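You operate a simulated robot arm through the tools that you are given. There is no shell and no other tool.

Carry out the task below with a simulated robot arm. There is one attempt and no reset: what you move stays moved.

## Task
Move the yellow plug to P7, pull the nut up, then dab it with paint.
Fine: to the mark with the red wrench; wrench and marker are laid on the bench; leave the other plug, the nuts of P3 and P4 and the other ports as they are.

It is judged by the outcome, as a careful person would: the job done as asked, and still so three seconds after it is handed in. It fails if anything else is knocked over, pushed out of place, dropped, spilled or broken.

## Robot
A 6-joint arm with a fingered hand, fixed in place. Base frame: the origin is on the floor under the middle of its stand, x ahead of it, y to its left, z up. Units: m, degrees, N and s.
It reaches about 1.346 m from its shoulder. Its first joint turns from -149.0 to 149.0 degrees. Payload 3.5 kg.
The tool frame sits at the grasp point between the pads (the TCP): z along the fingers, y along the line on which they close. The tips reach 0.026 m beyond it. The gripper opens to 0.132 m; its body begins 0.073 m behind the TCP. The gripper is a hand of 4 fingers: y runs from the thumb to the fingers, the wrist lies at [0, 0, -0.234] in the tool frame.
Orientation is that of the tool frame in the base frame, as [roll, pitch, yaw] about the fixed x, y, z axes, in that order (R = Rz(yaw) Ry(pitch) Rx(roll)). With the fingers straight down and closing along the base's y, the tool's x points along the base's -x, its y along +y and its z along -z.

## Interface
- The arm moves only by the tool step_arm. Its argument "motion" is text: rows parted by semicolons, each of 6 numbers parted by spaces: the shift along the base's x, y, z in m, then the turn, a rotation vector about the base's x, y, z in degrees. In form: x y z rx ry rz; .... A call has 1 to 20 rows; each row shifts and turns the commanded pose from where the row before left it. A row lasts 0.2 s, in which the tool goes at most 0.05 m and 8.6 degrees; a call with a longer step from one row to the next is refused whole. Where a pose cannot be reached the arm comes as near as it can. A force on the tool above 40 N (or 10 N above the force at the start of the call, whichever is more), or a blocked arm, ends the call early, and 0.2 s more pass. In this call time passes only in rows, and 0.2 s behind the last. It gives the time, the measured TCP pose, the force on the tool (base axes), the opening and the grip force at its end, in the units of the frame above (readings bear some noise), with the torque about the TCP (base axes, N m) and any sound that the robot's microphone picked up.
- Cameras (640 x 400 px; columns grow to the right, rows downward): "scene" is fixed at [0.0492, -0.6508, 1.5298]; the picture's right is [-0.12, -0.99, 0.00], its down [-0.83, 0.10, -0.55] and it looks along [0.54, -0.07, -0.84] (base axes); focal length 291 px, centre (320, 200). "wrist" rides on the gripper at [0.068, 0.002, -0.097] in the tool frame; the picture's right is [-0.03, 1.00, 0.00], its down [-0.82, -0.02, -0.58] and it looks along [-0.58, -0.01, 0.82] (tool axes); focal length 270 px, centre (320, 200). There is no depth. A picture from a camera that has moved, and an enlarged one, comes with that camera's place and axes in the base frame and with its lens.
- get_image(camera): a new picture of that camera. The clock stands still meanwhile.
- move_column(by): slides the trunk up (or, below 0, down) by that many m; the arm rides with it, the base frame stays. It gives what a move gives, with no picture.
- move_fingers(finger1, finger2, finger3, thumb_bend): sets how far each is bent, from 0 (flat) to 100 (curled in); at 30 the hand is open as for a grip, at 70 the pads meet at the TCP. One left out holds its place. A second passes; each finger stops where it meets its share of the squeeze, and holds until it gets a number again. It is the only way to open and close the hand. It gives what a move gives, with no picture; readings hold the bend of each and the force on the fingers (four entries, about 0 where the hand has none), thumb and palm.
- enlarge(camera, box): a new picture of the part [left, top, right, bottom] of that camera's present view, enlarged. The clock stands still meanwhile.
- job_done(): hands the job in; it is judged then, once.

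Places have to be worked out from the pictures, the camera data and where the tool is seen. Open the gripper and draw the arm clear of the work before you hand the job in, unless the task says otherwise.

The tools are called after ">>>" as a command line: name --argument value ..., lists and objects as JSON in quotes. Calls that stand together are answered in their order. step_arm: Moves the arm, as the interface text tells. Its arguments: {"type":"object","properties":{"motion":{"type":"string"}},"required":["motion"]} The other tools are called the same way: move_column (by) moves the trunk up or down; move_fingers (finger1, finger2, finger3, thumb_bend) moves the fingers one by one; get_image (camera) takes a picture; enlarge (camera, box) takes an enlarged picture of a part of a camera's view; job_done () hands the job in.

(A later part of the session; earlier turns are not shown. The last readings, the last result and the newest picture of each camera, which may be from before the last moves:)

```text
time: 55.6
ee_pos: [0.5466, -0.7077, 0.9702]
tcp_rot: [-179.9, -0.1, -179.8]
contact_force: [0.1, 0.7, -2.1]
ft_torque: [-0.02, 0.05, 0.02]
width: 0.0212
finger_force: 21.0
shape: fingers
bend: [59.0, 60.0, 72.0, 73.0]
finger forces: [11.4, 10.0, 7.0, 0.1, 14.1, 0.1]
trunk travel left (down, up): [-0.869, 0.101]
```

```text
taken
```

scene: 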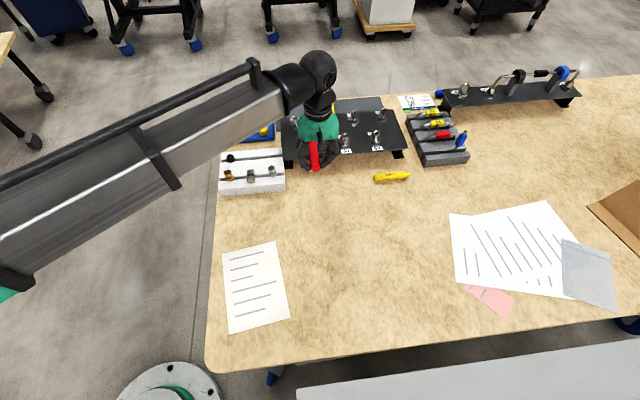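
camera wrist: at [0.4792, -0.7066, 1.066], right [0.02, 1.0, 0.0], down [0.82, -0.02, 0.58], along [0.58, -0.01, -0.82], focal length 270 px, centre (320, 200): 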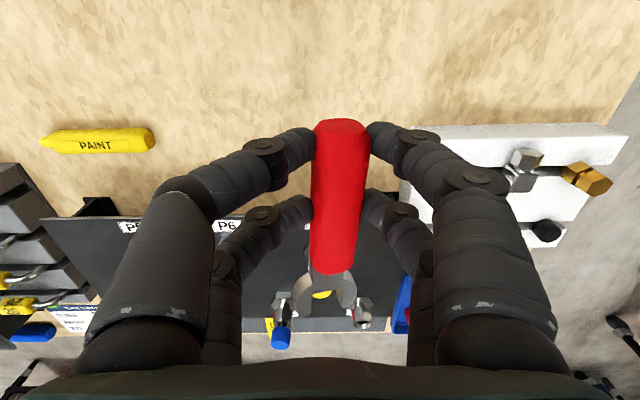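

The jaw now points toward P7, with the camera looking along the wrench. I zoom in on the jaw and the plug.

>>> enlarge --camera "wrist" --box '[260, 230, 400, 360]'

>>> enlarge --camera "scene" --box '[270, 95, 370, 185]'

```text
3.08 times, centred on (330, 295) of wrist
camera zoom: at [0.4792, -0.7066, 1.066], right [0.02, 1.0, 0.0], down [0.82, -0.02, 0.58], along [0.58, -0.01, -0.82], focal length 832 px, centre (289, -92)
```

zoom: 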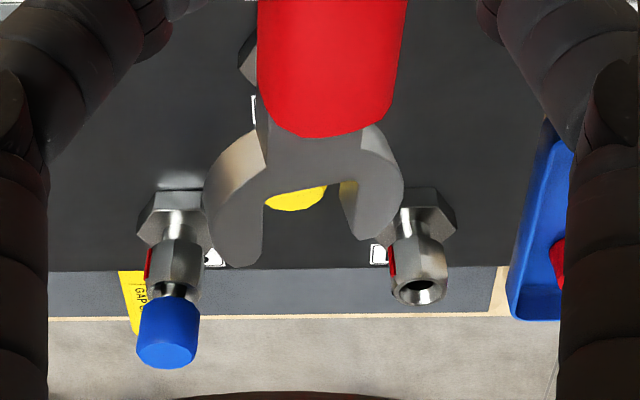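

```text
4.44 times, centred on (320, 140) of scene
camera zoom: at [0.0492, -0.6508, 1.5298], right [-0.12, -0.99, 0.0], down [-0.83, 0.1, -0.55], along [0.54, -0.07, -0.84], focal length 1293 px, centre (320, 467)
```

zoom: 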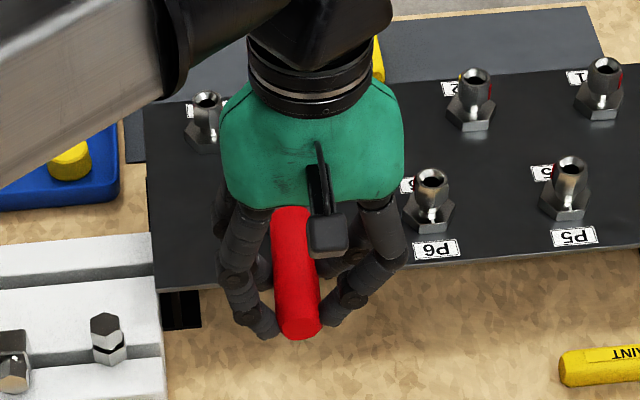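

The wrench sits rolled about 9° in the hand because the thumb side closed further. That could jam on the nut, so I'll lay it on the free bench in front of the panel and regrip it symmetrically. First I back away from the panel in -x.

>>> step_arm --motion "-0.02 0 0 0 0 0; -0.025 0 0 0 0 0; -0.025 0 0 0 0 0; -0.02 0 0 0 0 0; 0 0 0 0 0 0"

>>> move_column --by -0.12

>>> get_image --camera "wrist"

>>> enlarge --camera "scene" --box '[250, 120, 390, 240]'

```text
time: 56.8
ee_pos: [0.4562, -0.707, 0.9703]
tcp_rot: [180.0, 0.0, -179.9]
contact_force: [-0.8, 0.0, -1.0]
ft_torque: [-0.04, 0.05, -0.05]
width: 0.0212
finger_force: 21.3
shape: fingers
bend: [59.0, 60.0, 72.0, 73.0]
finger forces: [11.4, 10.1, 7.0, 0.1, 14.1, 0.0]
trunk travel left (down, up): [-0.869, 0.101]
```

```text
time: 58.3
ee_pos: [0.4568, -0.7084, 0.8496]
tcp_rot: [180.0, -0.1, -180.0]
contact_force: [-0.2, 0.7, -1.4]
ft_torque: [-0.01, 0.03, 0.0]
width: 0.0213
finger_force: 21.1
shape: fingers
bend: [59.0, 60.0, 72.0, 73.0]
finger forces: [11.3, 10.0, 7.0, 0.0, 14.0, 0.0]
trunk travel left (down, up): [-0.749, 0.221]
```

```text
taken
camera wrist: at [0.3882, -0.7064, 0.9461], right [0.02, 1.0, 0.0], down [0.82, -0.02, 0.58], along [0.58, -0.01, -0.82], focal length 270 px, centre (320, 200)
```

wrist: 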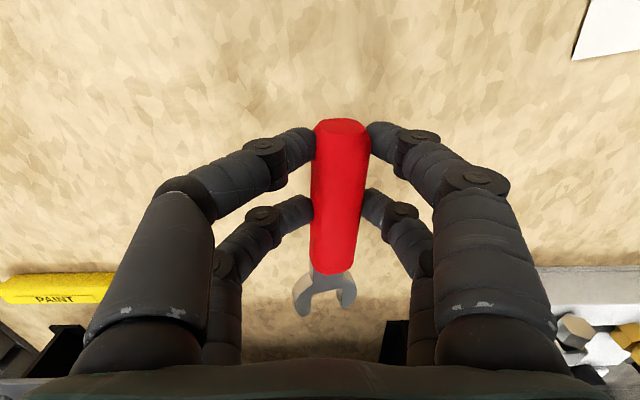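

```text
3.33 times, centred on (320, 180) of scene
camera zoom: at [0.0492, -0.6508, 1.5298], right [-0.12, -0.99, 0.0], down [-0.83, 0.1, -0.55], along [0.54, -0.07, -0.84], focal length 970 px, centre (320, 267)
```

zoom: 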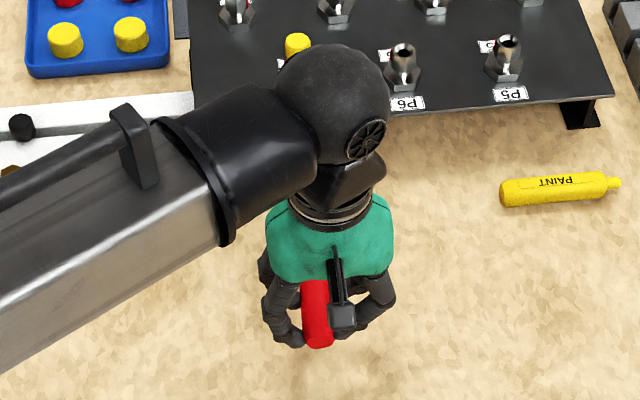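

The bench below is clear. I lower toward the bench, with the last bit in small steps.

>>> move_column --by -0.031

>>> move_column --by -0.003

>>> get_image --camera "wrist"

```text
time: 59.1
ee_pos: [0.4576, -0.7089, 0.819]
tcp_rot: [180.0, 0.0, -179.9]
contact_force: [1.0, -0.1, -1.0]
ft_torque: [0.01, 0.02, 0.02]
width: 0.0216
finger_force: 21.1
shape: fingers
bend: [59.0, 60.0, 73.0, 73.0]
finger forces: [11.4, 10.1, 7.1, 0.0, 14.1, 0.0]
trunk travel left (down, up): [-0.718, 0.252]
```

```text
time: 59.6
ee_pos: [0.4563, -0.707, 0.8168]
tcp_rot: [180.0, 0.0, -179.9]
contact_force: [-0.4, 0.3, 0.1]
ft_torque: [0.02, -0.1, -0.03]
width: 0.0213
finger_force: 21.0
shape: fingers
bend: [59.0, 60.0, 73.0, 73.0]
finger forces: [11.5, 9.8, 8.5, 0.0, 13.1, 0.0]
trunk travel left (down, up): [-0.715, 0.255]
```

```text
taken
camera wrist: at [0.3882, -0.7064, 0.9121], right [0.02, 1.0, 0.0], down [0.82, -0.02, 0.58], along [0.58, -0.01, -0.82], focal length 270 px, centre (320, 200)
```

wrist: 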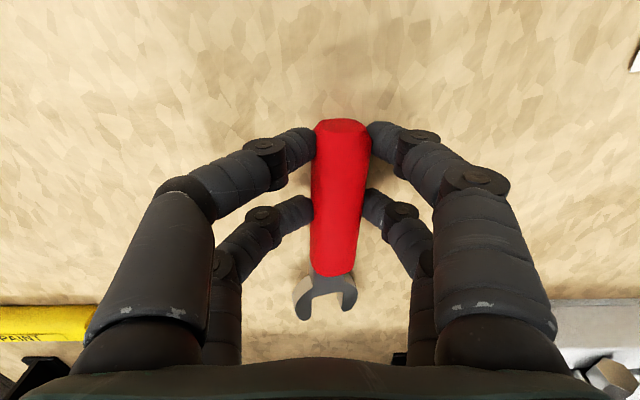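

The wrench is touching the bench. I lower 1 mm more and open the fingers so it settles flat.

>>> move_column --by -0.001

>>> move_fingers --finger1 54 --finger2 54 --finger3 54 --thumb_bend 54

>>> get_image --camera "wrist"

>>> enlarge --camera "wrist" --box '[240, 100, 400, 340]'

```text
time: 60.1
ee_pos: [0.4559, -0.7073, 0.8154]
tcp_rot: [179.9, -0.1, -180.0]
contact_force: [-1.5, -0.4, 1.1]
ft_torque: [0.05, -0.17, -0.03]
width: 0.0214
finger_force: 21.5
shape: fingers
bend: [59.0, 61.0, 73.0, 73.0]
finger forces: [11.5, 9.6, 9.0, 0.0, 12.6, 0.0]
trunk travel left (down, up): [-0.714, 0.256]
```

```text
time: 61.1
ee_pos: [0.4561, -0.7076, 0.816]
tcp_rot: [180.0, -0.2, -180.0]
contact_force: [0.1, -0.3, 0.8]
ft_torque: [0.02, 0.02, 0.01]
width: 0.0518
finger_force: 0.2
shape: fingers
bend: [54.0, 54.0, 54.0, 54.0]
finger forces: [0.0, 0.0, 0.1, 0.0, 0.1, 0.0]
trunk travel left (down, up): [-0.714, 0.256]
```

```text
taken
camera wrist: at [0.3882, -0.7064, 0.9111], right [0.02, 1.0, 0.0], down [0.82, -0.02, 0.58], along [0.58, -0.01, -0.82], focal length 270 px, centre (320, 200)
```

wrist: 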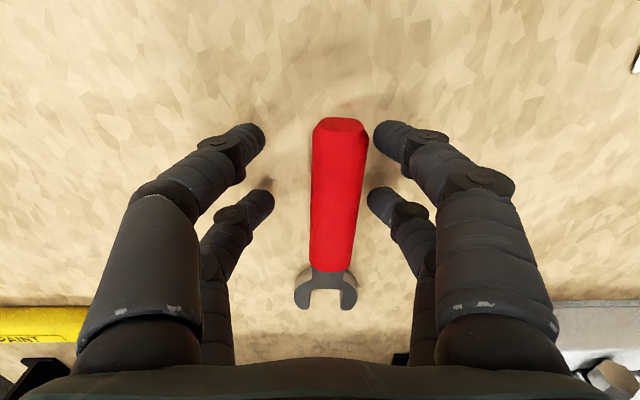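

```text
1.67 times, centred on (320, 220) of wrist
camera zoom: at [0.3882, -0.7064, 0.9111], right [0.02, 1.0, 0.0], down [0.82, -0.02, 0.58], along [0.58, -0.01, -0.82], focal length 450 px, centre (320, 167)
```

zoom: 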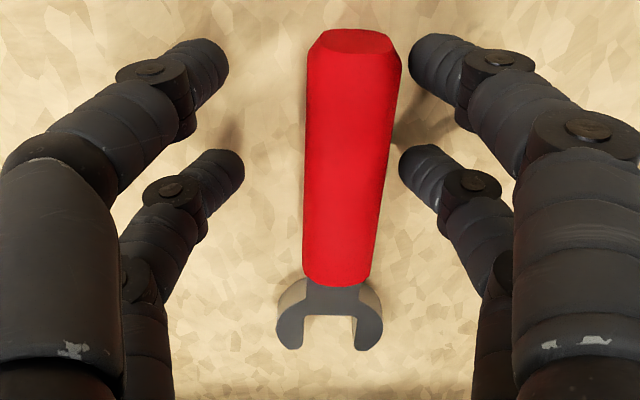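

The wrench lies flat now, offset about 7.5 mm and turned about 3° relative to the hand. I align the hand to it: yaw -3.2°, +7.7 mm in y and a little toward the jaw.

>>> step_arm --motion "0.003 0.004 0 0 0 -1.6; 0.003 0.0037 0 0 0 -1.6; 0 0 0 0 0 0"

>>> enlarge --camera "wrist" --box '[240, 100, 400, 340]'

```text
time: 61.9
ee_pos: [0.4612, -0.6998, 0.8143]
tcp_rot: [-180.0, -0.1, 176.9]
contact_force: [-0.2, 0.8, 0.2]
ft_torque: [0.01, 0.0, 0.03]
width: 0.0517
finger_force: 0.1
shape: fingers
bend: [54.0, 54.0, 54.0, 54.0]
finger forces: [0.1, 0.1, 0.0, 0.1, 0.0, 0.1]
trunk travel left (down, up): [-0.714, 0.256]
```

```text
1.67 times, centred on (320, 220) of wrist
camera zoom: at [0.3938, -0.6946, 0.9111], right [0.08, 1.0, 0.0], down [0.81, -0.07, 0.58], along [0.57, -0.05, -0.82], focal length 450 px, centre (320, 167)
```

zoom: 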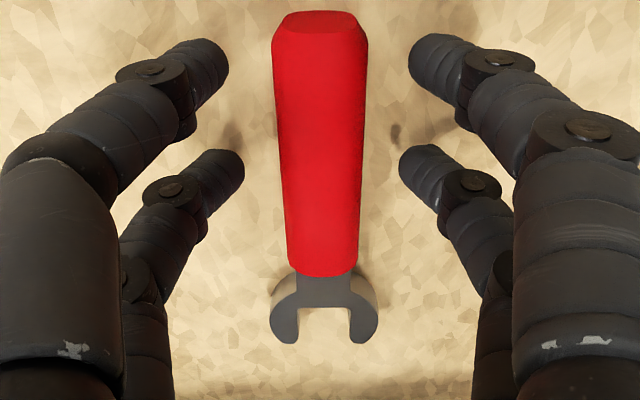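

Hand and wrench are now aligned within about half a millimetre. I close with thumb and finger3 held at 65 and fingers 1 and 2 squeezing against them, so the grip stays centred.

>>> move_fingers --finger1 65 --finger2 65 --finger3 65 --thumb_bend 65

>>> enlarge --camera "wrist" --box '[240, 100, 400, 340]'

```text
time: 62.9
ee_pos: [0.4617, -0.6984, 0.8154]
tcp_rot: [180.0, -0.2, 176.9]
contact_force: [0.8, -0.4, -0.1]
ft_torque: [-0.02, 0.02, 0.0]
width: 0.024
finger_force: 3.3
shape: fingers
bend: [62.0, 63.0, 63.0, 64.0]
finger forces: [1.9, 1.7, 1.5, 0.0, 1.9, 0.1]
trunk travel left (down, up): [-0.714, 0.256]
```

```text
1.67 times, centred on (320, 220) of wrist
camera zoom: at [0.3938, -0.6947, 0.9111], right [0.08, 1.0, 0.0], down [0.81, -0.06, 0.58], along [0.57, -0.05, -0.82], focal length 450 px, centre (320, 167)
```

zoom: 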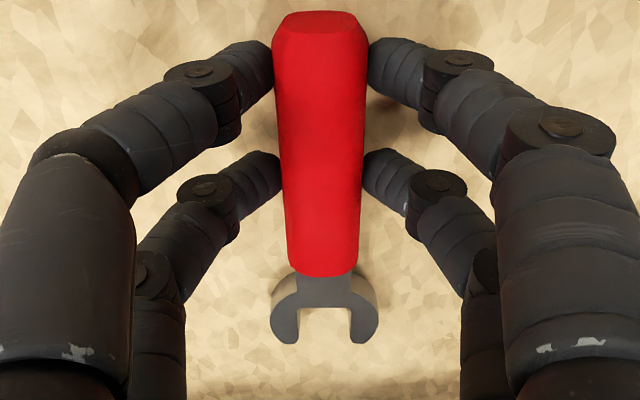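

Contact is symmetric at about 1.7 N per finger, with the wrench undisturbed. I increase the squeeze gradually.

>>> move_fingers --finger1 74 --finger2 74 --finger3 74 --thumb_bend 74

>>> enlarge --camera "wrist" --box '[240, 100, 400, 340]'

```text
time: 63.9
ee_pos: [0.4608, -0.6987, 0.8152]
tcp_rot: [180.0, -0.1, 176.9]
contact_force: [-0.1, -0.6, 0.6]
ft_torque: [0.02, -0.02, -0.03]
width: 0.0221
finger_force: 16.9
shape: fingers
bend: [62.0, 63.0, 67.0, 68.0]
finger forces: [8.4, 8.3, 6.9, 0.0, 9.9, 0.0]
trunk travel left (down, up): [-0.714, 0.256]
```

```text
1.67 times, centred on (320, 220) of wrist
camera zoom: at [0.3938, -0.6947, 0.9111], right [0.08, 1.0, 0.0], down [0.81, -0.06, 0.58], along [0.57, -0.05, -0.82], focal length 450 px, centre (320, 167)
```

zoom: 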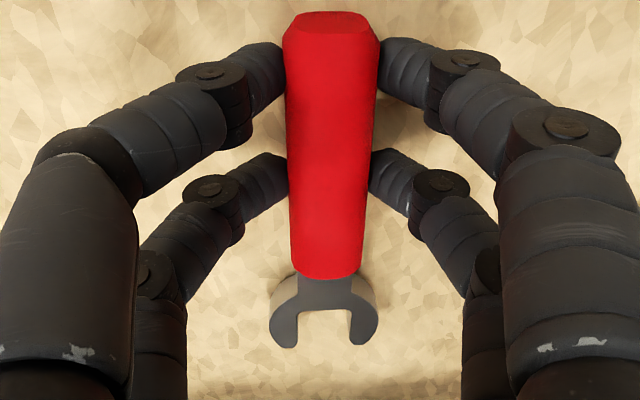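

The thumb side is pushing the wrench over a little. I back it off to 70 and raise the opposite fingers, to recentre while keeping the squeeze.

>>> move_fingers --finger1 80 --finger2 80 --finger3 71 --thumb_bend 70

>>> enlarge --camera "wrist" --box '[240, 100, 400, 340]'

```text
time: 64.9
ee_pos: [0.4613, -0.6988, 0.8147]
tcp_rot: [-180.0, -0.1, 176.8]
contact_force: [0.5, -0.2, -0.6]
ft_torque: [-0.01, 0.03, -0.01]
width: 0.022
finger_force: 12.8
shape: fingers
bend: [62.0, 63.0, 66.0, 67.0]
finger forces: [6.5, 6.5, 5.9, 0.0, 7.0, 0.1]
trunk travel left (down, up): [-0.714, 0.256]
```

```text
1.67 times, centred on (320, 220) of wrist
camera zoom: at [0.3938, -0.6947, 0.911], right [0.08, 1.0, 0.0], down [0.81, -0.06, 0.58], along [0.57, -0.05, -0.82], focal length 450 px, centre (320, 167)
```

zoom: 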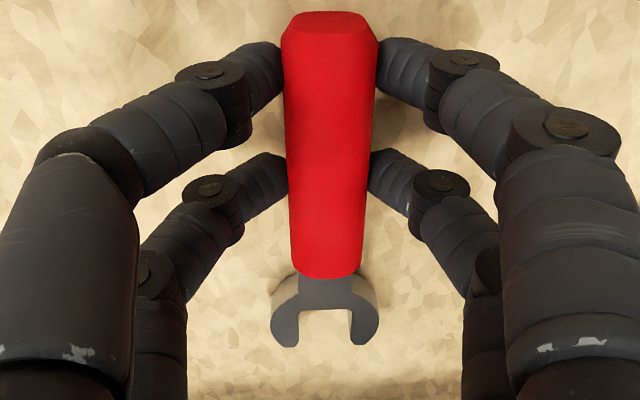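

Fingers 1 and 2 hold their place while the thumb side squeezes. The wrench is level and only about 3 mm off centre, so I raise the thumb side's squeeze a bit and then lift to check.

>>> move_fingers --finger3 75 --thumb_bend 74

>>> move_column --by 0.03

>>> get_image --camera "wrist"

>>> enlarge --camera "wrist" --box '[240, 100, 400, 340]'

```text
time: 65.9
ee_pos: [0.4611, -0.6989, 0.8156]
tcp_rot: [180.0, -0.1, 176.9]
contact_force: [0.1, 0.1, -0.1]
ft_torque: [0.04, 0.01, 0.0]
width: 0.0217
finger_force: 16.9
shape: fingers
bend: [62.0, 63.0, 67.0, 68.0]
finger forces: [8.4, 8.1, 6.8, 0.0, 9.7, 0.0]
trunk travel left (down, up): [-0.714, 0.256]
```

```text
time: 66.7
ee_pos: [0.4618, -0.6996, 0.8462]
tcp_rot: [-180.0, 0.0, 176.9]
contact_force: [-0.3, -0.3, -1.5]
ft_torque: [-0.02, 0.03, 0.01]
width: 0.0217
finger_force: 16.5
shape: fingers
bend: [62.0, 63.0, 67.0, 68.0]
finger forces: [8.5, 7.9, 6.4, 0.0, 10.0, 0.0]
trunk travel left (down, up): [-0.744, 0.226]
```

```text
taken
camera wrist: at [0.3939, -0.6947, 0.941], right [0.08, 1.0, 0.0], down [0.81, -0.06, 0.58], along [0.57, -0.05, -0.82], focal length 270 px, centre (320, 200)
```

wrist: 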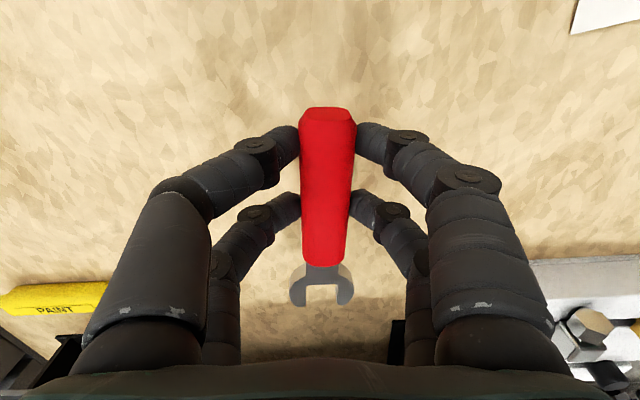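

```text
1.67 times, centred on (320, 220) of wrist
camera zoom: at [0.3939, -0.6947, 0.941], right [0.08, 1.0, 0.0], down [0.81, -0.06, 0.58], along [0.57, -0.05, -0.82], focal length 450 px, centre (320, 167)
```

zoom: 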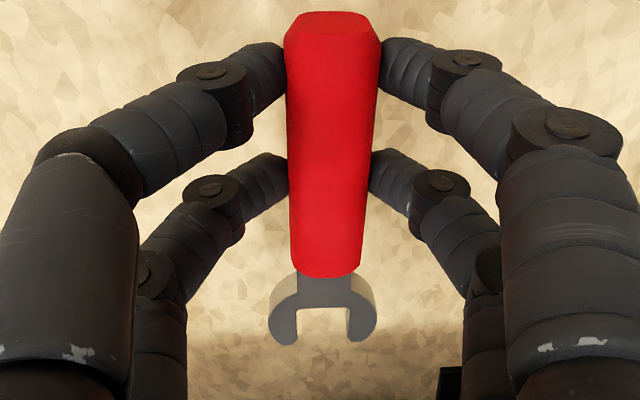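

The wrench is held level. In the tool frame the jaw centre is about (-0.0995, -0.0015, +0.0235), with the wrench axis turned about 2.5°. I raise it to nut height and bring the jaw to a 3 cm standoff in front of P7's nut.

>>> move_column --by 0.047

>>> step_arm --motion "0.02 -0.003 0 0 0 1.4; 0.023 -0.0035 0 0 0 1.4; 0.023 -0.0035 0 0 0 1.4; 0.023 -0.003 0 0 0 1.4; 0 0 0 0 0 0"

>>> get_image --camera "wrist"

>>> enlarge --camera "wrist" --box '[270, 240, 370, 340]'

>>> enlarge --camera "scene" --box '[270, 95, 370, 185]'

```text
time: 67.6
ee_pos: [0.4624, -0.6987, 0.8939]
tcp_rot: [-180.0, -0.2, 176.8]
contact_force: [-0.6, 0.3, -2.1]
ft_torque: [-0.02, 0.07, 0.01]
width: 0.0219
finger_force: 16.2
shape: fingers
bend: [62.0, 63.0, 67.0, 68.0]
finger forces: [8.5, 7.9, 6.3, 0.0, 9.9, 0.0]
trunk travel left (down, up): [-0.791, 0.179]
```

```text
time: 68.8
ee_pos: [0.5502, -0.7133, 0.8932]
tcp_rot: [-180.0, -0.1, -177.5]
contact_force: [-0.3, -0.7, -1.3]
ft_torque: [-0.01, 0.06, 0.02]
width: 0.0217
finger_force: 16.2
shape: fingers
bend: [62.0, 63.0, 67.0, 68.0]
finger forces: [8.5, 7.9, 6.3, 0.1, 9.9, 0.0]
trunk travel left (down, up): [-0.791, 0.179]
```

```text
taken
camera wrist: at [0.4828, -0.7153, 0.9879], right [-0.02, 1.0, 0.0], down [0.82, 0.02, 0.58], along [0.58, 0.01, -0.82], focal length 270 px, centre (320, 200)
```

wrist: 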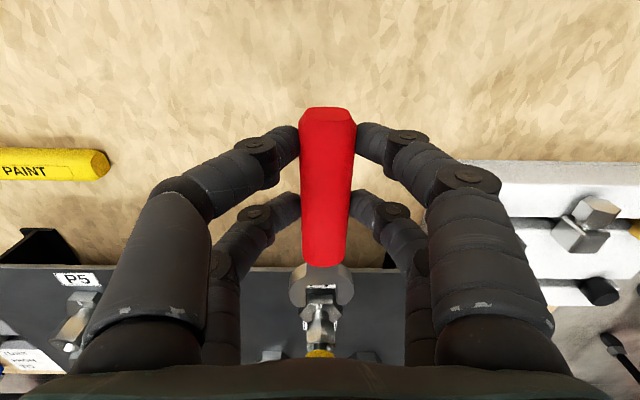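

```text
4.00 times, centred on (320, 290) of wrist
camera zoom: at [0.4828, -0.7153, 0.9879], right [-0.02, 1.0, 0.0], down [0.82, 0.02, 0.58], along [0.58, 0.01, -0.82], focal length 1081 px, centre (320, -160)
```

zoom: 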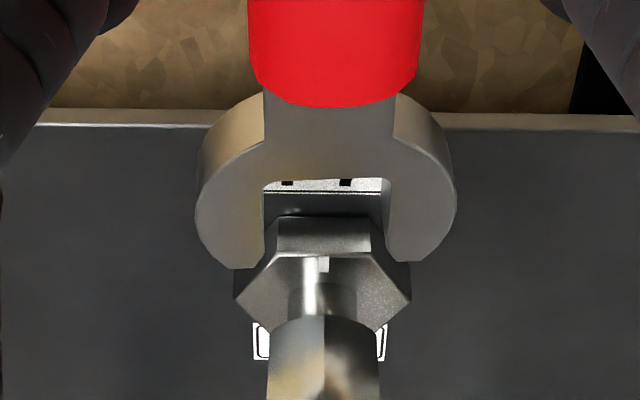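

```text
4.44 times, centred on (320, 140) of scene
camera zoom: at [0.0492, -0.6508, 1.5298], right [-0.12, -0.99, 0.0], down [-0.83, 0.1, -0.55], along [0.54, -0.07, -0.84], focal length 1293 px, centre (320, 467)
```

zoom: 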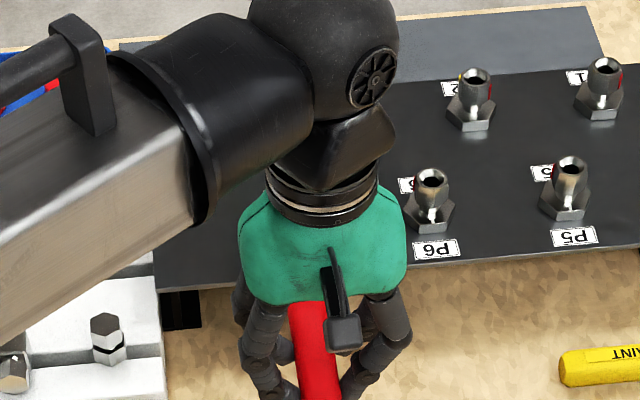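

Jaw and nut are both in view and roughly in line. I zoom in more to compare the jaw width with the nut and check the alignment.

>>> enlarge --camera "wrist" --box '[280, 260, 360, 310]'

>>> enlarge --camera "wrist" --box '[280, 300, 360, 360]'

```text
8.00 times, centred on (320, 285) of wrist
camera zoom: at [0.4828, -0.7153, 0.9879], right [-0.02, 1.0, 0.0], down [0.82, 0.02, 0.58], along [0.58, 0.01, -0.82], focal length 2162 px, centre (320, -480)
```

zoom: 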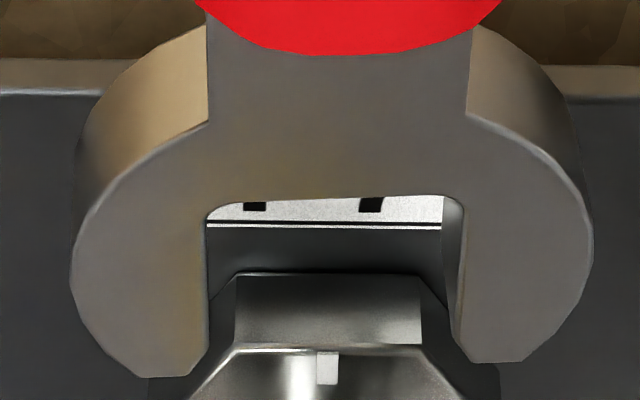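

```text
6.67 times, centred on (320, 330) of wrist
camera zoom: at [0.4828, -0.7153, 0.9879], right [-0.02, 1.0, 0.0], down [0.82, 0.02, 0.58], along [0.58, 0.01, -0.82], focal length 1802 px, centre (320, -667)
```

zoom: 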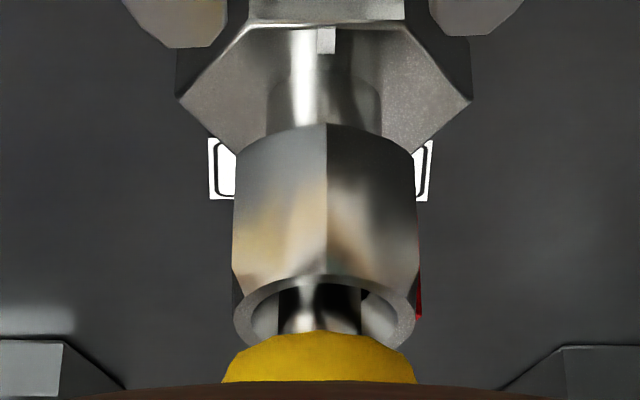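

Jaw and nut are laterally aligned within half a millimetre, with the jaw parallel to the nut flats. By my estimate the jaw sits slightly low on the nut, so I raise 5 mm and then advance toward the nut.

>>> move_column --by 0.005

>>> step_arm --motion "0.01 0 0 0 0 0; 0.01 0 0 0 0 0; 0 0 0 0 0 0"

>>> enlarge --camera "wrist" --box '[280, 260, 360, 320]'

>>> get_image --camera "scene"

```text
time: 69.3
ee_pos: [0.55, -0.713, 0.8971]
tcp_rot: [-180.0, 0.0, -177.5]
contact_force: [0.2, 0.6, -0.8]
ft_torque: [0.02, 0.03, 0.01]
width: 0.0217
finger_force: 16.4
shape: fingers
bend: [62.0, 63.0, 67.0, 68.0]
finger forces: [8.5, 8.0, 6.4, 0.0, 9.9, 0.0]
trunk travel left (down, up): [-0.796, 0.174]
```

```text
time: 70.1
ee_pos: [0.5709, -0.7116, 0.8971]
tcp_rot: [180.0, 0.0, -177.5]
contact_force: [0.4, -0.5, -0.7]
ft_torque: [0.03, 0.07, 0.0]
width: 0.0218
finger_force: 16.9
shape: fingers
bend: [62.0, 63.0, 67.0, 68.0]
finger forces: [8.6, 7.9, 6.5, 0.0, 9.9, 0.0]
trunk travel left (down, up): [-0.796, 0.174]
```

```text
6.67 times, centred on (320, 290) of wrist
camera zoom: at [0.5034, -0.7152, 0.993], right [-0.02, 1.0, 0.0], down [0.82, 0.02, 0.58], along [0.58, 0.01, -0.82], focal length 1802 px, centre (320, -400)
```

zoom: 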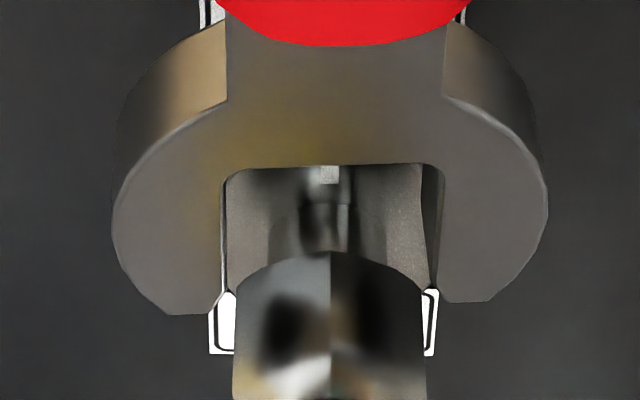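

```text
taken
```

scene: 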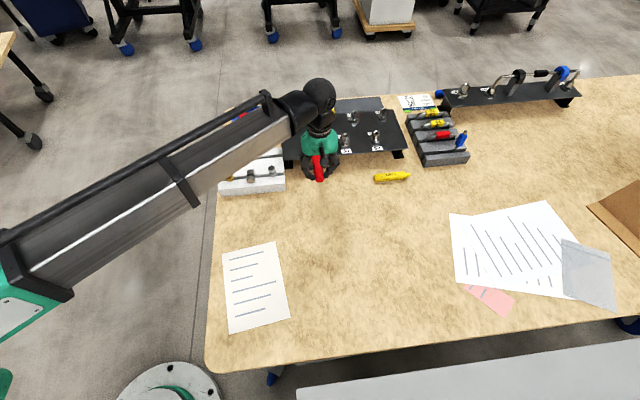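

The alignment is very good: the jaw is about 23 mm wide against the nut's 22 mm, and centred. I advance another 1.2 cm.

>>> step_arm --motion "0.006 0 0 0 0 0; 0.006 0 0 0 0 0; 0 0 0 0 0 0"

>>> enlarge --camera "wrist" --box '[280, 265, 360, 325]'

```text
time: 70.9
ee_pos: [0.5835, -0.7136, 0.8967]
tcp_rot: [179.9, 0.0, -177.4]
contact_force: [-0.5, 0.7, -1.5]
ft_torque: [-0.02, 0.02, 0.03]
width: 0.0219
finger_force: 16.3
shape: fingers
bend: [62.0, 63.0, 67.0, 68.0]
finger forces: [8.4, 8.1, 6.0, 0.1, 10.0, 0.1]
trunk travel left (down, up): [-0.796, 0.174]
```

```text
6.67 times, centred on (320, 295) of wrist
camera zoom: at [0.5145, -0.7161, 0.993], right [-0.02, 1.0, 0.0], down [0.82, 0.01, 0.58], along [0.58, 0.01, -0.82], focal length 1802 px, centre (320, -433)
```

zoom: 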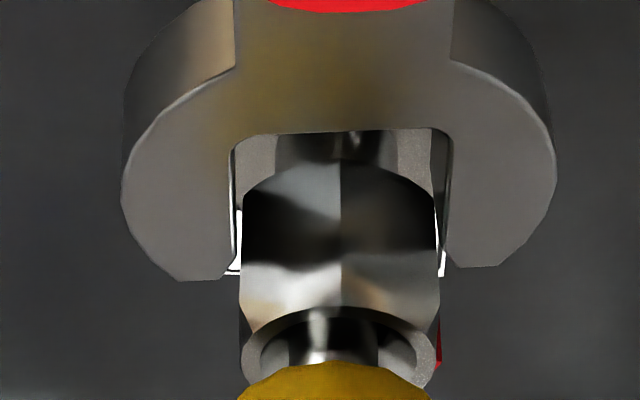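

The tips now straddle the nut without contact and are still centred. I advance another 1 cm.

>>> step_arm --motion "0.005 0 0 0 0 0; 0.005 0 0 0 0 0; 0 0 0 0 0 0"

>>> enlarge --camera "wrist" --box '[280, 265, 360, 325]'

```text
time: 71.7
ee_pos: [0.5927, -0.7138, 0.8985]
tcp_rot: [180.0, -0.1, -177.5]
contact_force: [-0.9, -0.4, -1.5]
ft_torque: [0.03, 0.05, 0.03]
width: 0.0215
finger_force: 16.5
shape: fingers
bend: [62.0, 63.0, 67.0, 68.0]
finger forces: [8.5, 8.0, 6.3, 0.1, 9.9, 0.1]
trunk travel left (down, up): [-0.796, 0.174]
```

```text
6.67 times, centred on (320, 295) of wrist
camera zoom: at [0.5249, -0.7156, 0.993], right [-0.02, 1.0, 0.0], down [0.82, 0.01, 0.58], along [0.58, 0.01, -0.82], focal length 1802 px, centre (320, -433)
```

zoom: 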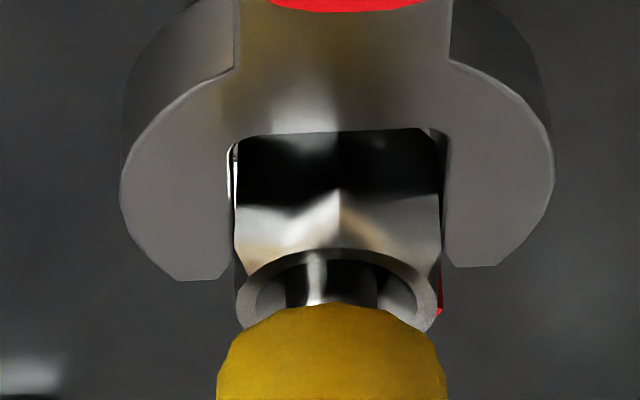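

The nut is inside the jaw. I advance 5 mm more so the jaw covers the full flats.

>>> step_arm --motion "0.003 0 0 0 0 0; 0.002 0 0 0 0 0; 0 0 0 0 0 0"

>>> enlarge --camera "wrist" --box '[280, 265, 360, 325]'

>>> enlarge --camera "scene" --box '[270, 95, 370, 185]'

```text
time: 72.5
ee_pos: [0.5969, -0.7124, 0.8978]
tcp_rot: [-180.0, 0.0, -177.6]
contact_force: [1.0, -0.2, -1.4]
ft_torque: [-0.01, 0.01, 0.01]
width: 0.0217
finger_force: 16.8
shape: fingers
bend: [62.0, 63.0, 67.0, 68.0]
finger forces: [8.6, 7.9, 6.3, 0.1, 9.8, 0.0]
trunk travel left (down, up): [-0.796, 0.174]
```

```text
6.67 times, centred on (320, 295) of wrist
camera zoom: at [0.5296, -0.7153, 0.993], right [-0.02, 1.0, 0.0], down [0.82, 0.01, 0.58], along [0.58, 0.01, -0.82], focal length 1802 px, centre (320, -433)
```

zoom: 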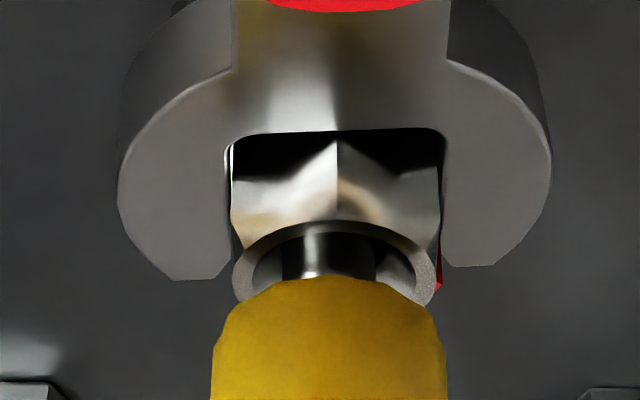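

```text
4.44 times, centred on (320, 140) of scene
camera zoom: at [0.0492, -0.6508, 1.5298], right [-0.12, -0.99, 0.0], down [-0.83, 0.1, -0.55], along [0.54, -0.07, -0.84], focal length 1293 px, centre (320, 467)
```

zoom: 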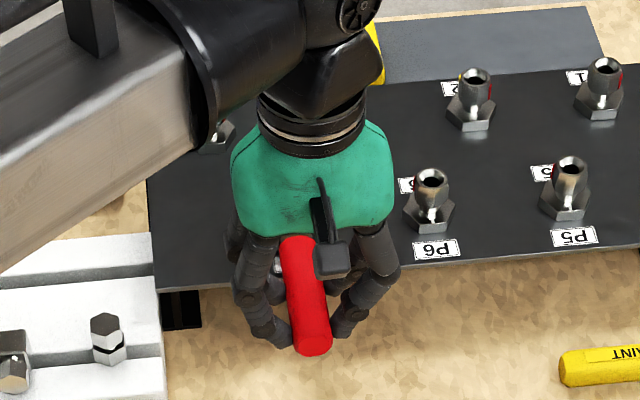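

The nut sits fully in the jaw with no load yet. Tightening is clockwise seen from above, so I start with a careful 12° clockwise arc about the nut axis at (0.6995, -0.7105) and read the forces.

>>> step_arm --motion "0.0001 0.0053 0 0 0 -3; 0.0001 0.0053 0 0 0 -3; 0.0005 0.0053 0 0 0 -3; 0.0008 0.0053 0 0 0 -3"

>>> enlarge --camera "wrist" --box '[280, 265, 360, 325]'

>>> get_image --camera "wrist"

```text
time: 73.5
ee_pos: [0.5989, -0.692, 0.8979]
tcp_rot: [-179.9, -0.1, 170.5]
contact_force: [-0.1, 0.4, -1.7]
ft_torque: [0.0, 0.07, -0.01]
width: 0.0218
finger_force: 16.4
shape: fingers
bend: [62.0, 63.0, 67.0, 68.0]
finger forces: [8.6, 7.7, 6.6, 0.0, 9.9, 0.1]
trunk travel left (down, up): [-0.796, 0.174]
```

```text
6.67 times, centred on (320, 295) of wrist
camera zoom: at [0.5326, -0.6792, 0.993], right [0.19, 0.98, 0.0], down [0.8, -0.16, 0.58], along [0.57, -0.11, -0.82], focal length 1802 px, centre (320, -433)
```

zoom: 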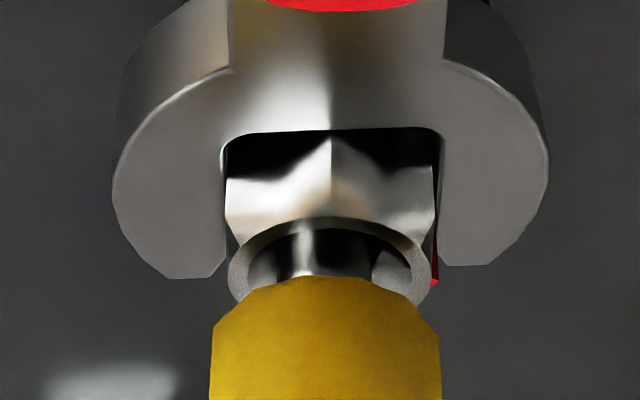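

```text
taken
camera wrist: at [0.5326, -0.6792, 0.993], right [0.19, 0.98, 0.0], down [0.8, -0.16, 0.58], along [0.57, -0.11, -0.82], focal length 270 px, centre (320, 200)
```

wrist: 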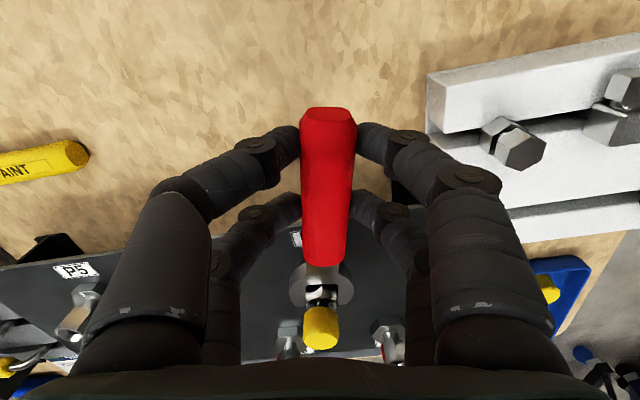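

The nut turned with the wrench, smoothly and nearly free. I continue the clockwise arc in two checked parts.

>>> step_arm --motion "0.0022 0.0104 0 0 0 -6; 0.0035 0.0101 0 0 0 -6; 0.0046 0.0097 0 0 0 -6; 0.0055 0.0091 0 0 0 -6; 0 0 0 0 0 0"

>>> enlarge --camera "wrist" --box '[280, 265, 360, 325]'

```text
time: 74.7
ee_pos: [0.6156, -0.6523, 0.8975]
tcp_rot: [-180.0, -0.1, 146.5]
contact_force: [-0.3, 0.2, -1.7]
ft_torque: [0.05, 0.06, 0.01]
width: 0.0217
finger_force: 16.6
shape: fingers
bend: [62.0, 63.0, 67.0, 68.0]
finger forces: [8.4, 8.0, 6.2, 0.1, 10.0, 0.0]
trunk travel left (down, up): [-0.796, 0.174]
```

```text
6.67 times, centred on (320, 295) of wrist
camera zoom: at [0.5591, -0.6139, 0.993], right [0.57, 0.82, 0.0], down [0.67, -0.47, 0.58], along [0.47, -0.33, -0.82], focal length 1802 px, centre (320, -433)
```

zoom: 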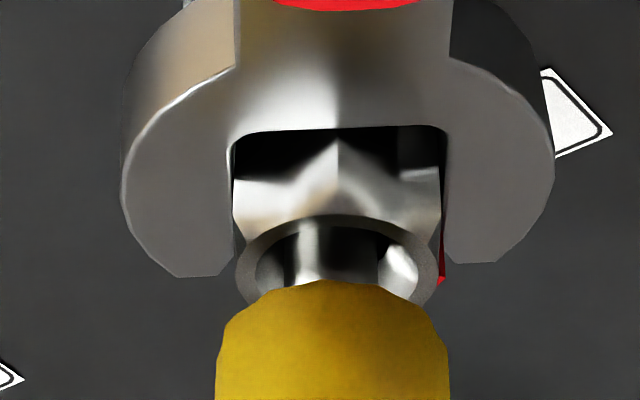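

Still smooth: 36° turned, with the nut square in the jaw. I continue another 24°.

>>> step_arm --motion "0.0065 0.0085 0 0 0 -6; 0.0073 0.0078 0 0 0 -6; 0.0081 0.0070 0 0 0 -6; 0.0088 0.0061 0 0 0 -6; 0 0 0 0 0 0"

>>> enlarge --camera "wrist" --box '[280, 265, 360, 325]'

>>> get_image --camera "scene"

>>> get_image --camera "wrist"

```text
time: 75.9
ee_pos: [0.6453, -0.6233, 0.8973]
tcp_rot: [-179.9, -0.1, 122.4]
contact_force: [0.9, 1.4, -1.7]
ft_torque: [0.01, 0.02, 0.03]
width: 0.0218
finger_force: 15.9
shape: fingers
bend: [62.0, 63.0, 67.0, 68.0]
finger forces: [8.6, 8.2, 6.0, 0.1, 10.1, 0.0]
trunk travel left (down, up): [-0.796, 0.174]
```

```text
6.67 times, centred on (320, 295) of wrist
camera zoom: at [0.6099, -0.5658, 0.993], right [0.86, 0.51, 0.0], down [0.42, -0.7, 0.58], along [0.3, -0.49, -0.82], focal length 1802 px, centre (320, -433)
```

zoom: 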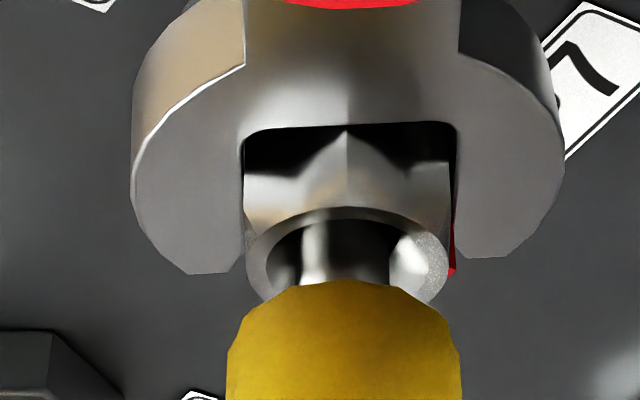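

```text
taken
```

scene: 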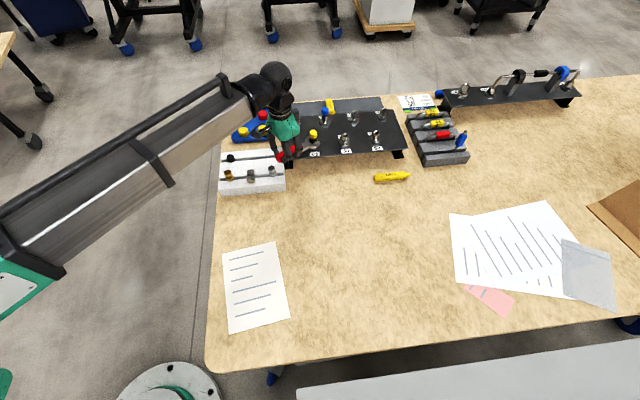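

```text
taken
camera wrist: at [0.6099, -0.5658, 0.993], right [0.86, 0.51, 0.0], down [0.42, -0.7, 0.58], along [0.3, -0.49, -0.82], focal length 270 px, centre (320, 200)
```

wrist: 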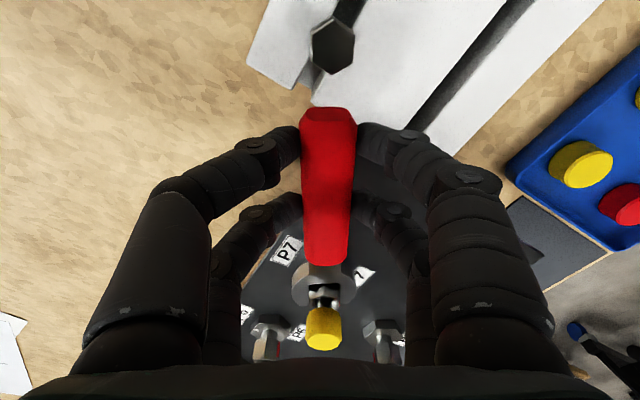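

60° done; the nut follows squarely. There's room to keep sweeping, since P4's nut stays about 2 cm clear of the fingers even at 62°. I continue 30° and check.

>>> step_arm --motion "0.0093 0.0053 0 0 0 -6; 0.0098 0.0043 0 0 0 -6; 0.0102 0.0032 0 0 0 -6; 0.0105 0.0021 0 0 0 -6; 0.0107 0.0010 0 0 0 -6; 0 0 0 0 0 0"

>>> enlarge --camera "wrist" --box '[280, 265, 360, 325]'

>>> get_image --camera "wrist"

>>> enlarge --camera "scene" --box '[230, 70, 370, 190]'

```text
time: 77.3
ee_pos: [0.6967, -0.6071, 0.8979]
tcp_rot: [179.9, 0.0, 92.4]
contact_force: [-0.3, -0.2, -0.3]
ft_torque: [0.05, 0.04, -0.02]
width: 0.0217
finger_force: 15.9
shape: fingers
bend: [62.0, 63.0, 67.0, 69.0]
finger forces: [8.8, 7.3, 6.9, 0.0, 9.6, 0.0]
trunk travel left (down, up): [-0.796, 0.174]
```

```text
6.67 times, centred on (320, 295) of wrist
camera zoom: at [0.696, -0.5386, 0.993], right [1.0, 0.02, 0.0], down [0.01, -0.82, 0.58], along [0.01, -0.58, -0.82], focal length 1802 px, centre (320, -433)
```

zoom: 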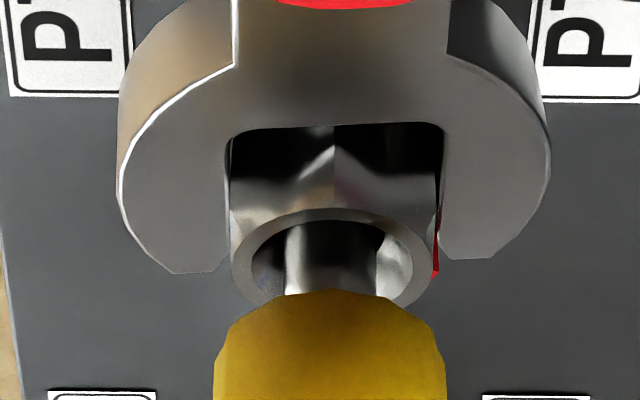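

```text
taken
camera wrist: at [0.696, -0.5386, 0.993], right [1.0, 0.02, 0.0], down [0.01, -0.82, 0.58], along [0.01, -0.58, -0.82], focal length 270 px, centre (320, 200)
```

wrist: 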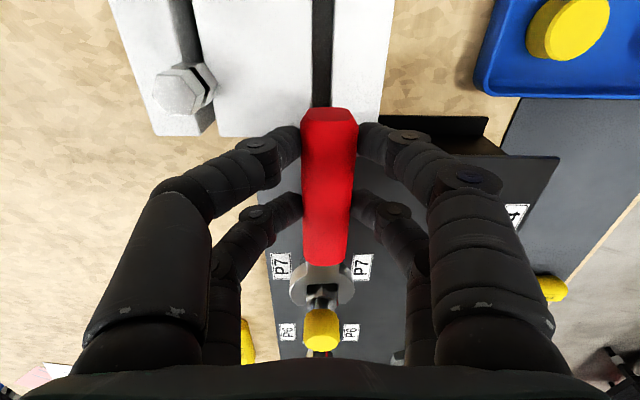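

```text
3.33 times, centred on (300, 130) of scene
camera zoom: at [0.0492, -0.6508, 1.5298], right [-0.12, -0.99, 0.0], down [-0.83, 0.1, -0.55], along [0.54, -0.07, -0.84], focal length 970 px, centre (387, 433)
```

zoom: 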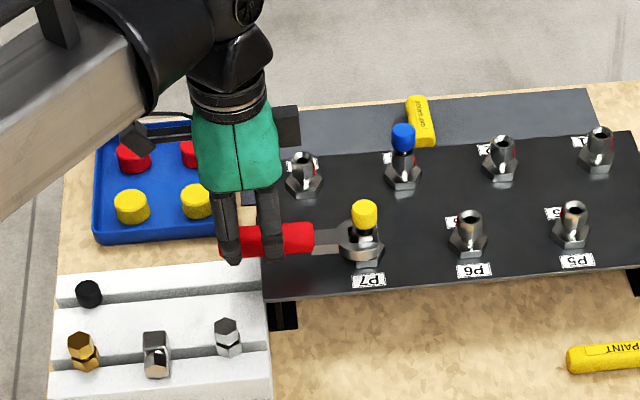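

The scene view shows the wrench properly on P7's nut at the right level; 90° done. I continue 18° and check the clearance to P4.

>>> step_arm --motion "0.0108 -0.0012 0 0 0 -6; 0.0107 -0.0014 0 0 0 -6; 0.0105 -0.0025 0 0 0 -6; 0 0 0 0 0 0"

>>> enlarge --camera "wrist" --box '[280, 265, 360, 325]'

>>> enlarge --camera "scene" --box '[240, 80, 340, 165]'

```text
time: 78.3
ee_pos: [0.7294, -0.6117, 0.8972]
tcp_rot: [180.0, -0.1, 74.4]
contact_force: [0.2, 0.1, -1.8]
ft_torque: [0.04, -0.01, -0.06]
width: 0.0217
finger_force: 16.6
shape: fingers
bend: [62.0, 63.0, 67.0, 69.0]
finger forces: [8.8, 7.4, 6.8, 0.0, 9.5, 0.0]
trunk travel left (down, up): [-0.796, 0.174]
```

```text
6.67 times, centred on (320, 295) of wrist
camera zoom: at [0.7493, -0.5474, 0.993], right [0.96, -0.29, 0.0], down [-0.24, -0.78, 0.58], along [-0.17, -0.55, -0.82], focal length 1802 px, centre (320, -433)
```

zoom: 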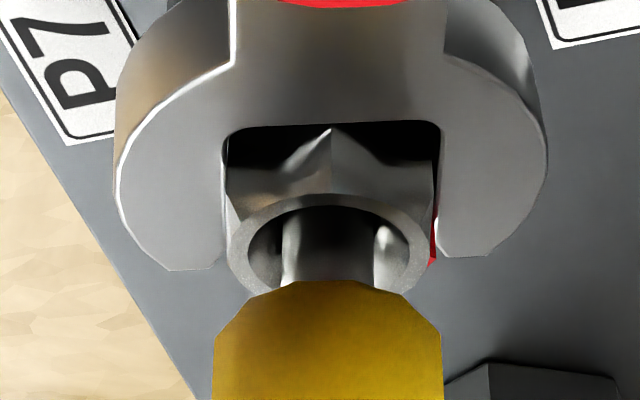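

```text
4.71 times, centred on (290, 122) of scene
camera zoom: at [0.0492, -0.6508, 1.5298], right [-0.12, -0.99, 0.0], down [-0.83, 0.1, -0.55], along [0.54, -0.07, -0.84], focal length 1369 px, centre (461, 565)
```

zoom: 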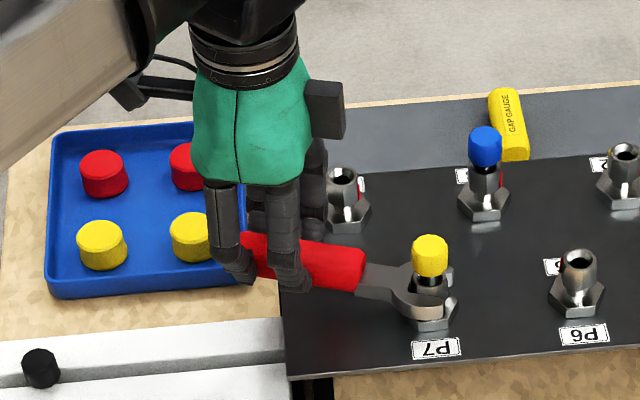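

Computed clearance from finger2 to P4's nut at the end of the stroke is still about 19 mm at tip height, and the bulging knuckles are well above it. I finish the last 12° of this stroke.

>>> step_arm --motion "0.0051 -0.0018 0 0 0 -3; 0.0050 -0.0018 0 0 0 -3; 0.0049 -0.0023 0 0 0 -3; 0.0048 -0.0024 0 0 0 -3; 0 0 0 0 0 0"

>>> enlarge --camera "wrist" --box '[280, 265, 360, 325]'

>>> enlarge --camera "scene" --box '[240, 80, 340, 165]'

```text
time: 79.5
ee_pos: [0.7479, -0.6201, 0.8968]
tcp_rot: [180.0, -0.1, 62.6]
contact_force: [3.3, 5.9, -2.0]
ft_torque: [0.17, -0.09, 0.03]
width: 0.0216
finger_force: 16.9
shape: fingers
bend: [62.0, 63.0, 67.0, 69.0]
finger forces: [9.0, 7.3, 6.7, 0.0, 9.7, 0.0]
trunk travel left (down, up): [-0.796, 0.174]
```

```text
6.67 times, centred on (320, 295) of wrist
camera zoom: at [0.7816, -0.5616, 0.9931], right [0.87, -0.48, 0.0], down [-0.4, -0.71, 0.58], along [-0.28, -0.5, -0.82], focal length 1802 px, centre (320, -433)
```

zoom: 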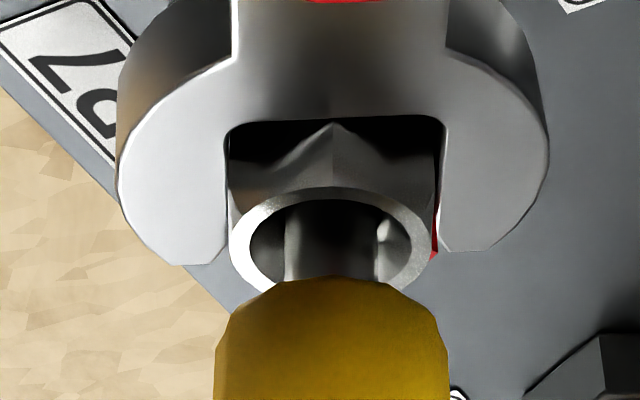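

```text
4.71 times, centred on (290, 122) of scene
camera zoom: at [0.0492, -0.6508, 1.5298], right [-0.12, -0.99, 0.0], down [-0.83, 0.1, -0.55], along [0.54, -0.07, -0.84], focal length 1369 px, centre (461, 565)
```

zoom: 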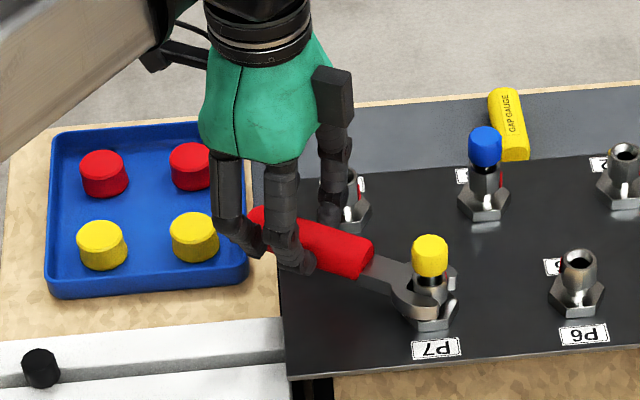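

Stroke one is complete: about 120° turned, with a gentle 6 N radial touch as the nut corner meets the throat. I withdraw the wrench straight along its axis by 4 cm.

>>> step_arm --motion "0.0025 0.0043 0 0 0 0; 0.005 0.0087 0 0 0 0; 0.005 0.0087 0 0 0 0; 0.005 0.0087 0 0 0 0; 0.0025 0.0043 0 0 0 0; 0 0 0 0 0 0"

>>> get_image --camera "wrist"

>>> enlarge --camera "scene" --box '[240, 80, 340, 165]'

```text
time: 80.9
ee_pos: [0.7672, -0.5852, 0.8963]
tcp_rot: [-180.0, -0.1, 62.5]
contact_force: [0.8, 0.2, -1.3]
ft_torque: [0.04, -0.01, 0.01]
width: 0.0218
finger_force: 16.7
shape: fingers
bend: [62.0, 63.0, 67.0, 69.0]
finger forces: [8.7, 7.9, 6.6, 0.0, 9.8, 0.0]
trunk travel left (down, up): [-0.796, 0.174]
```

```text
taken
camera wrist: at [0.8009, -0.5265, 0.993], right [0.88, -0.48, 0.0], down [-0.4, -0.71, 0.58], along [-0.28, -0.5, -0.82], focal length 270 px, centre (320, 200)
```

wrist: 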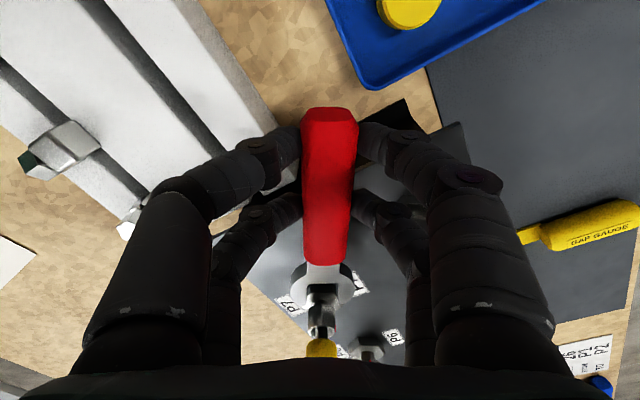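

```text
4.71 times, centred on (290, 122) of scene
camera zoom: at [0.0492, -0.6508, 1.5298], right [-0.12, -0.99, 0.0], down [-0.83, 0.1, -0.55], along [0.54, -0.07, -0.84], focal length 1369 px, centre (461, 565)
```

zoom: 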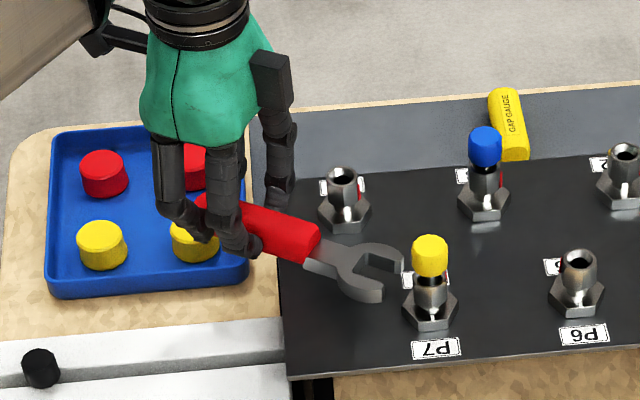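

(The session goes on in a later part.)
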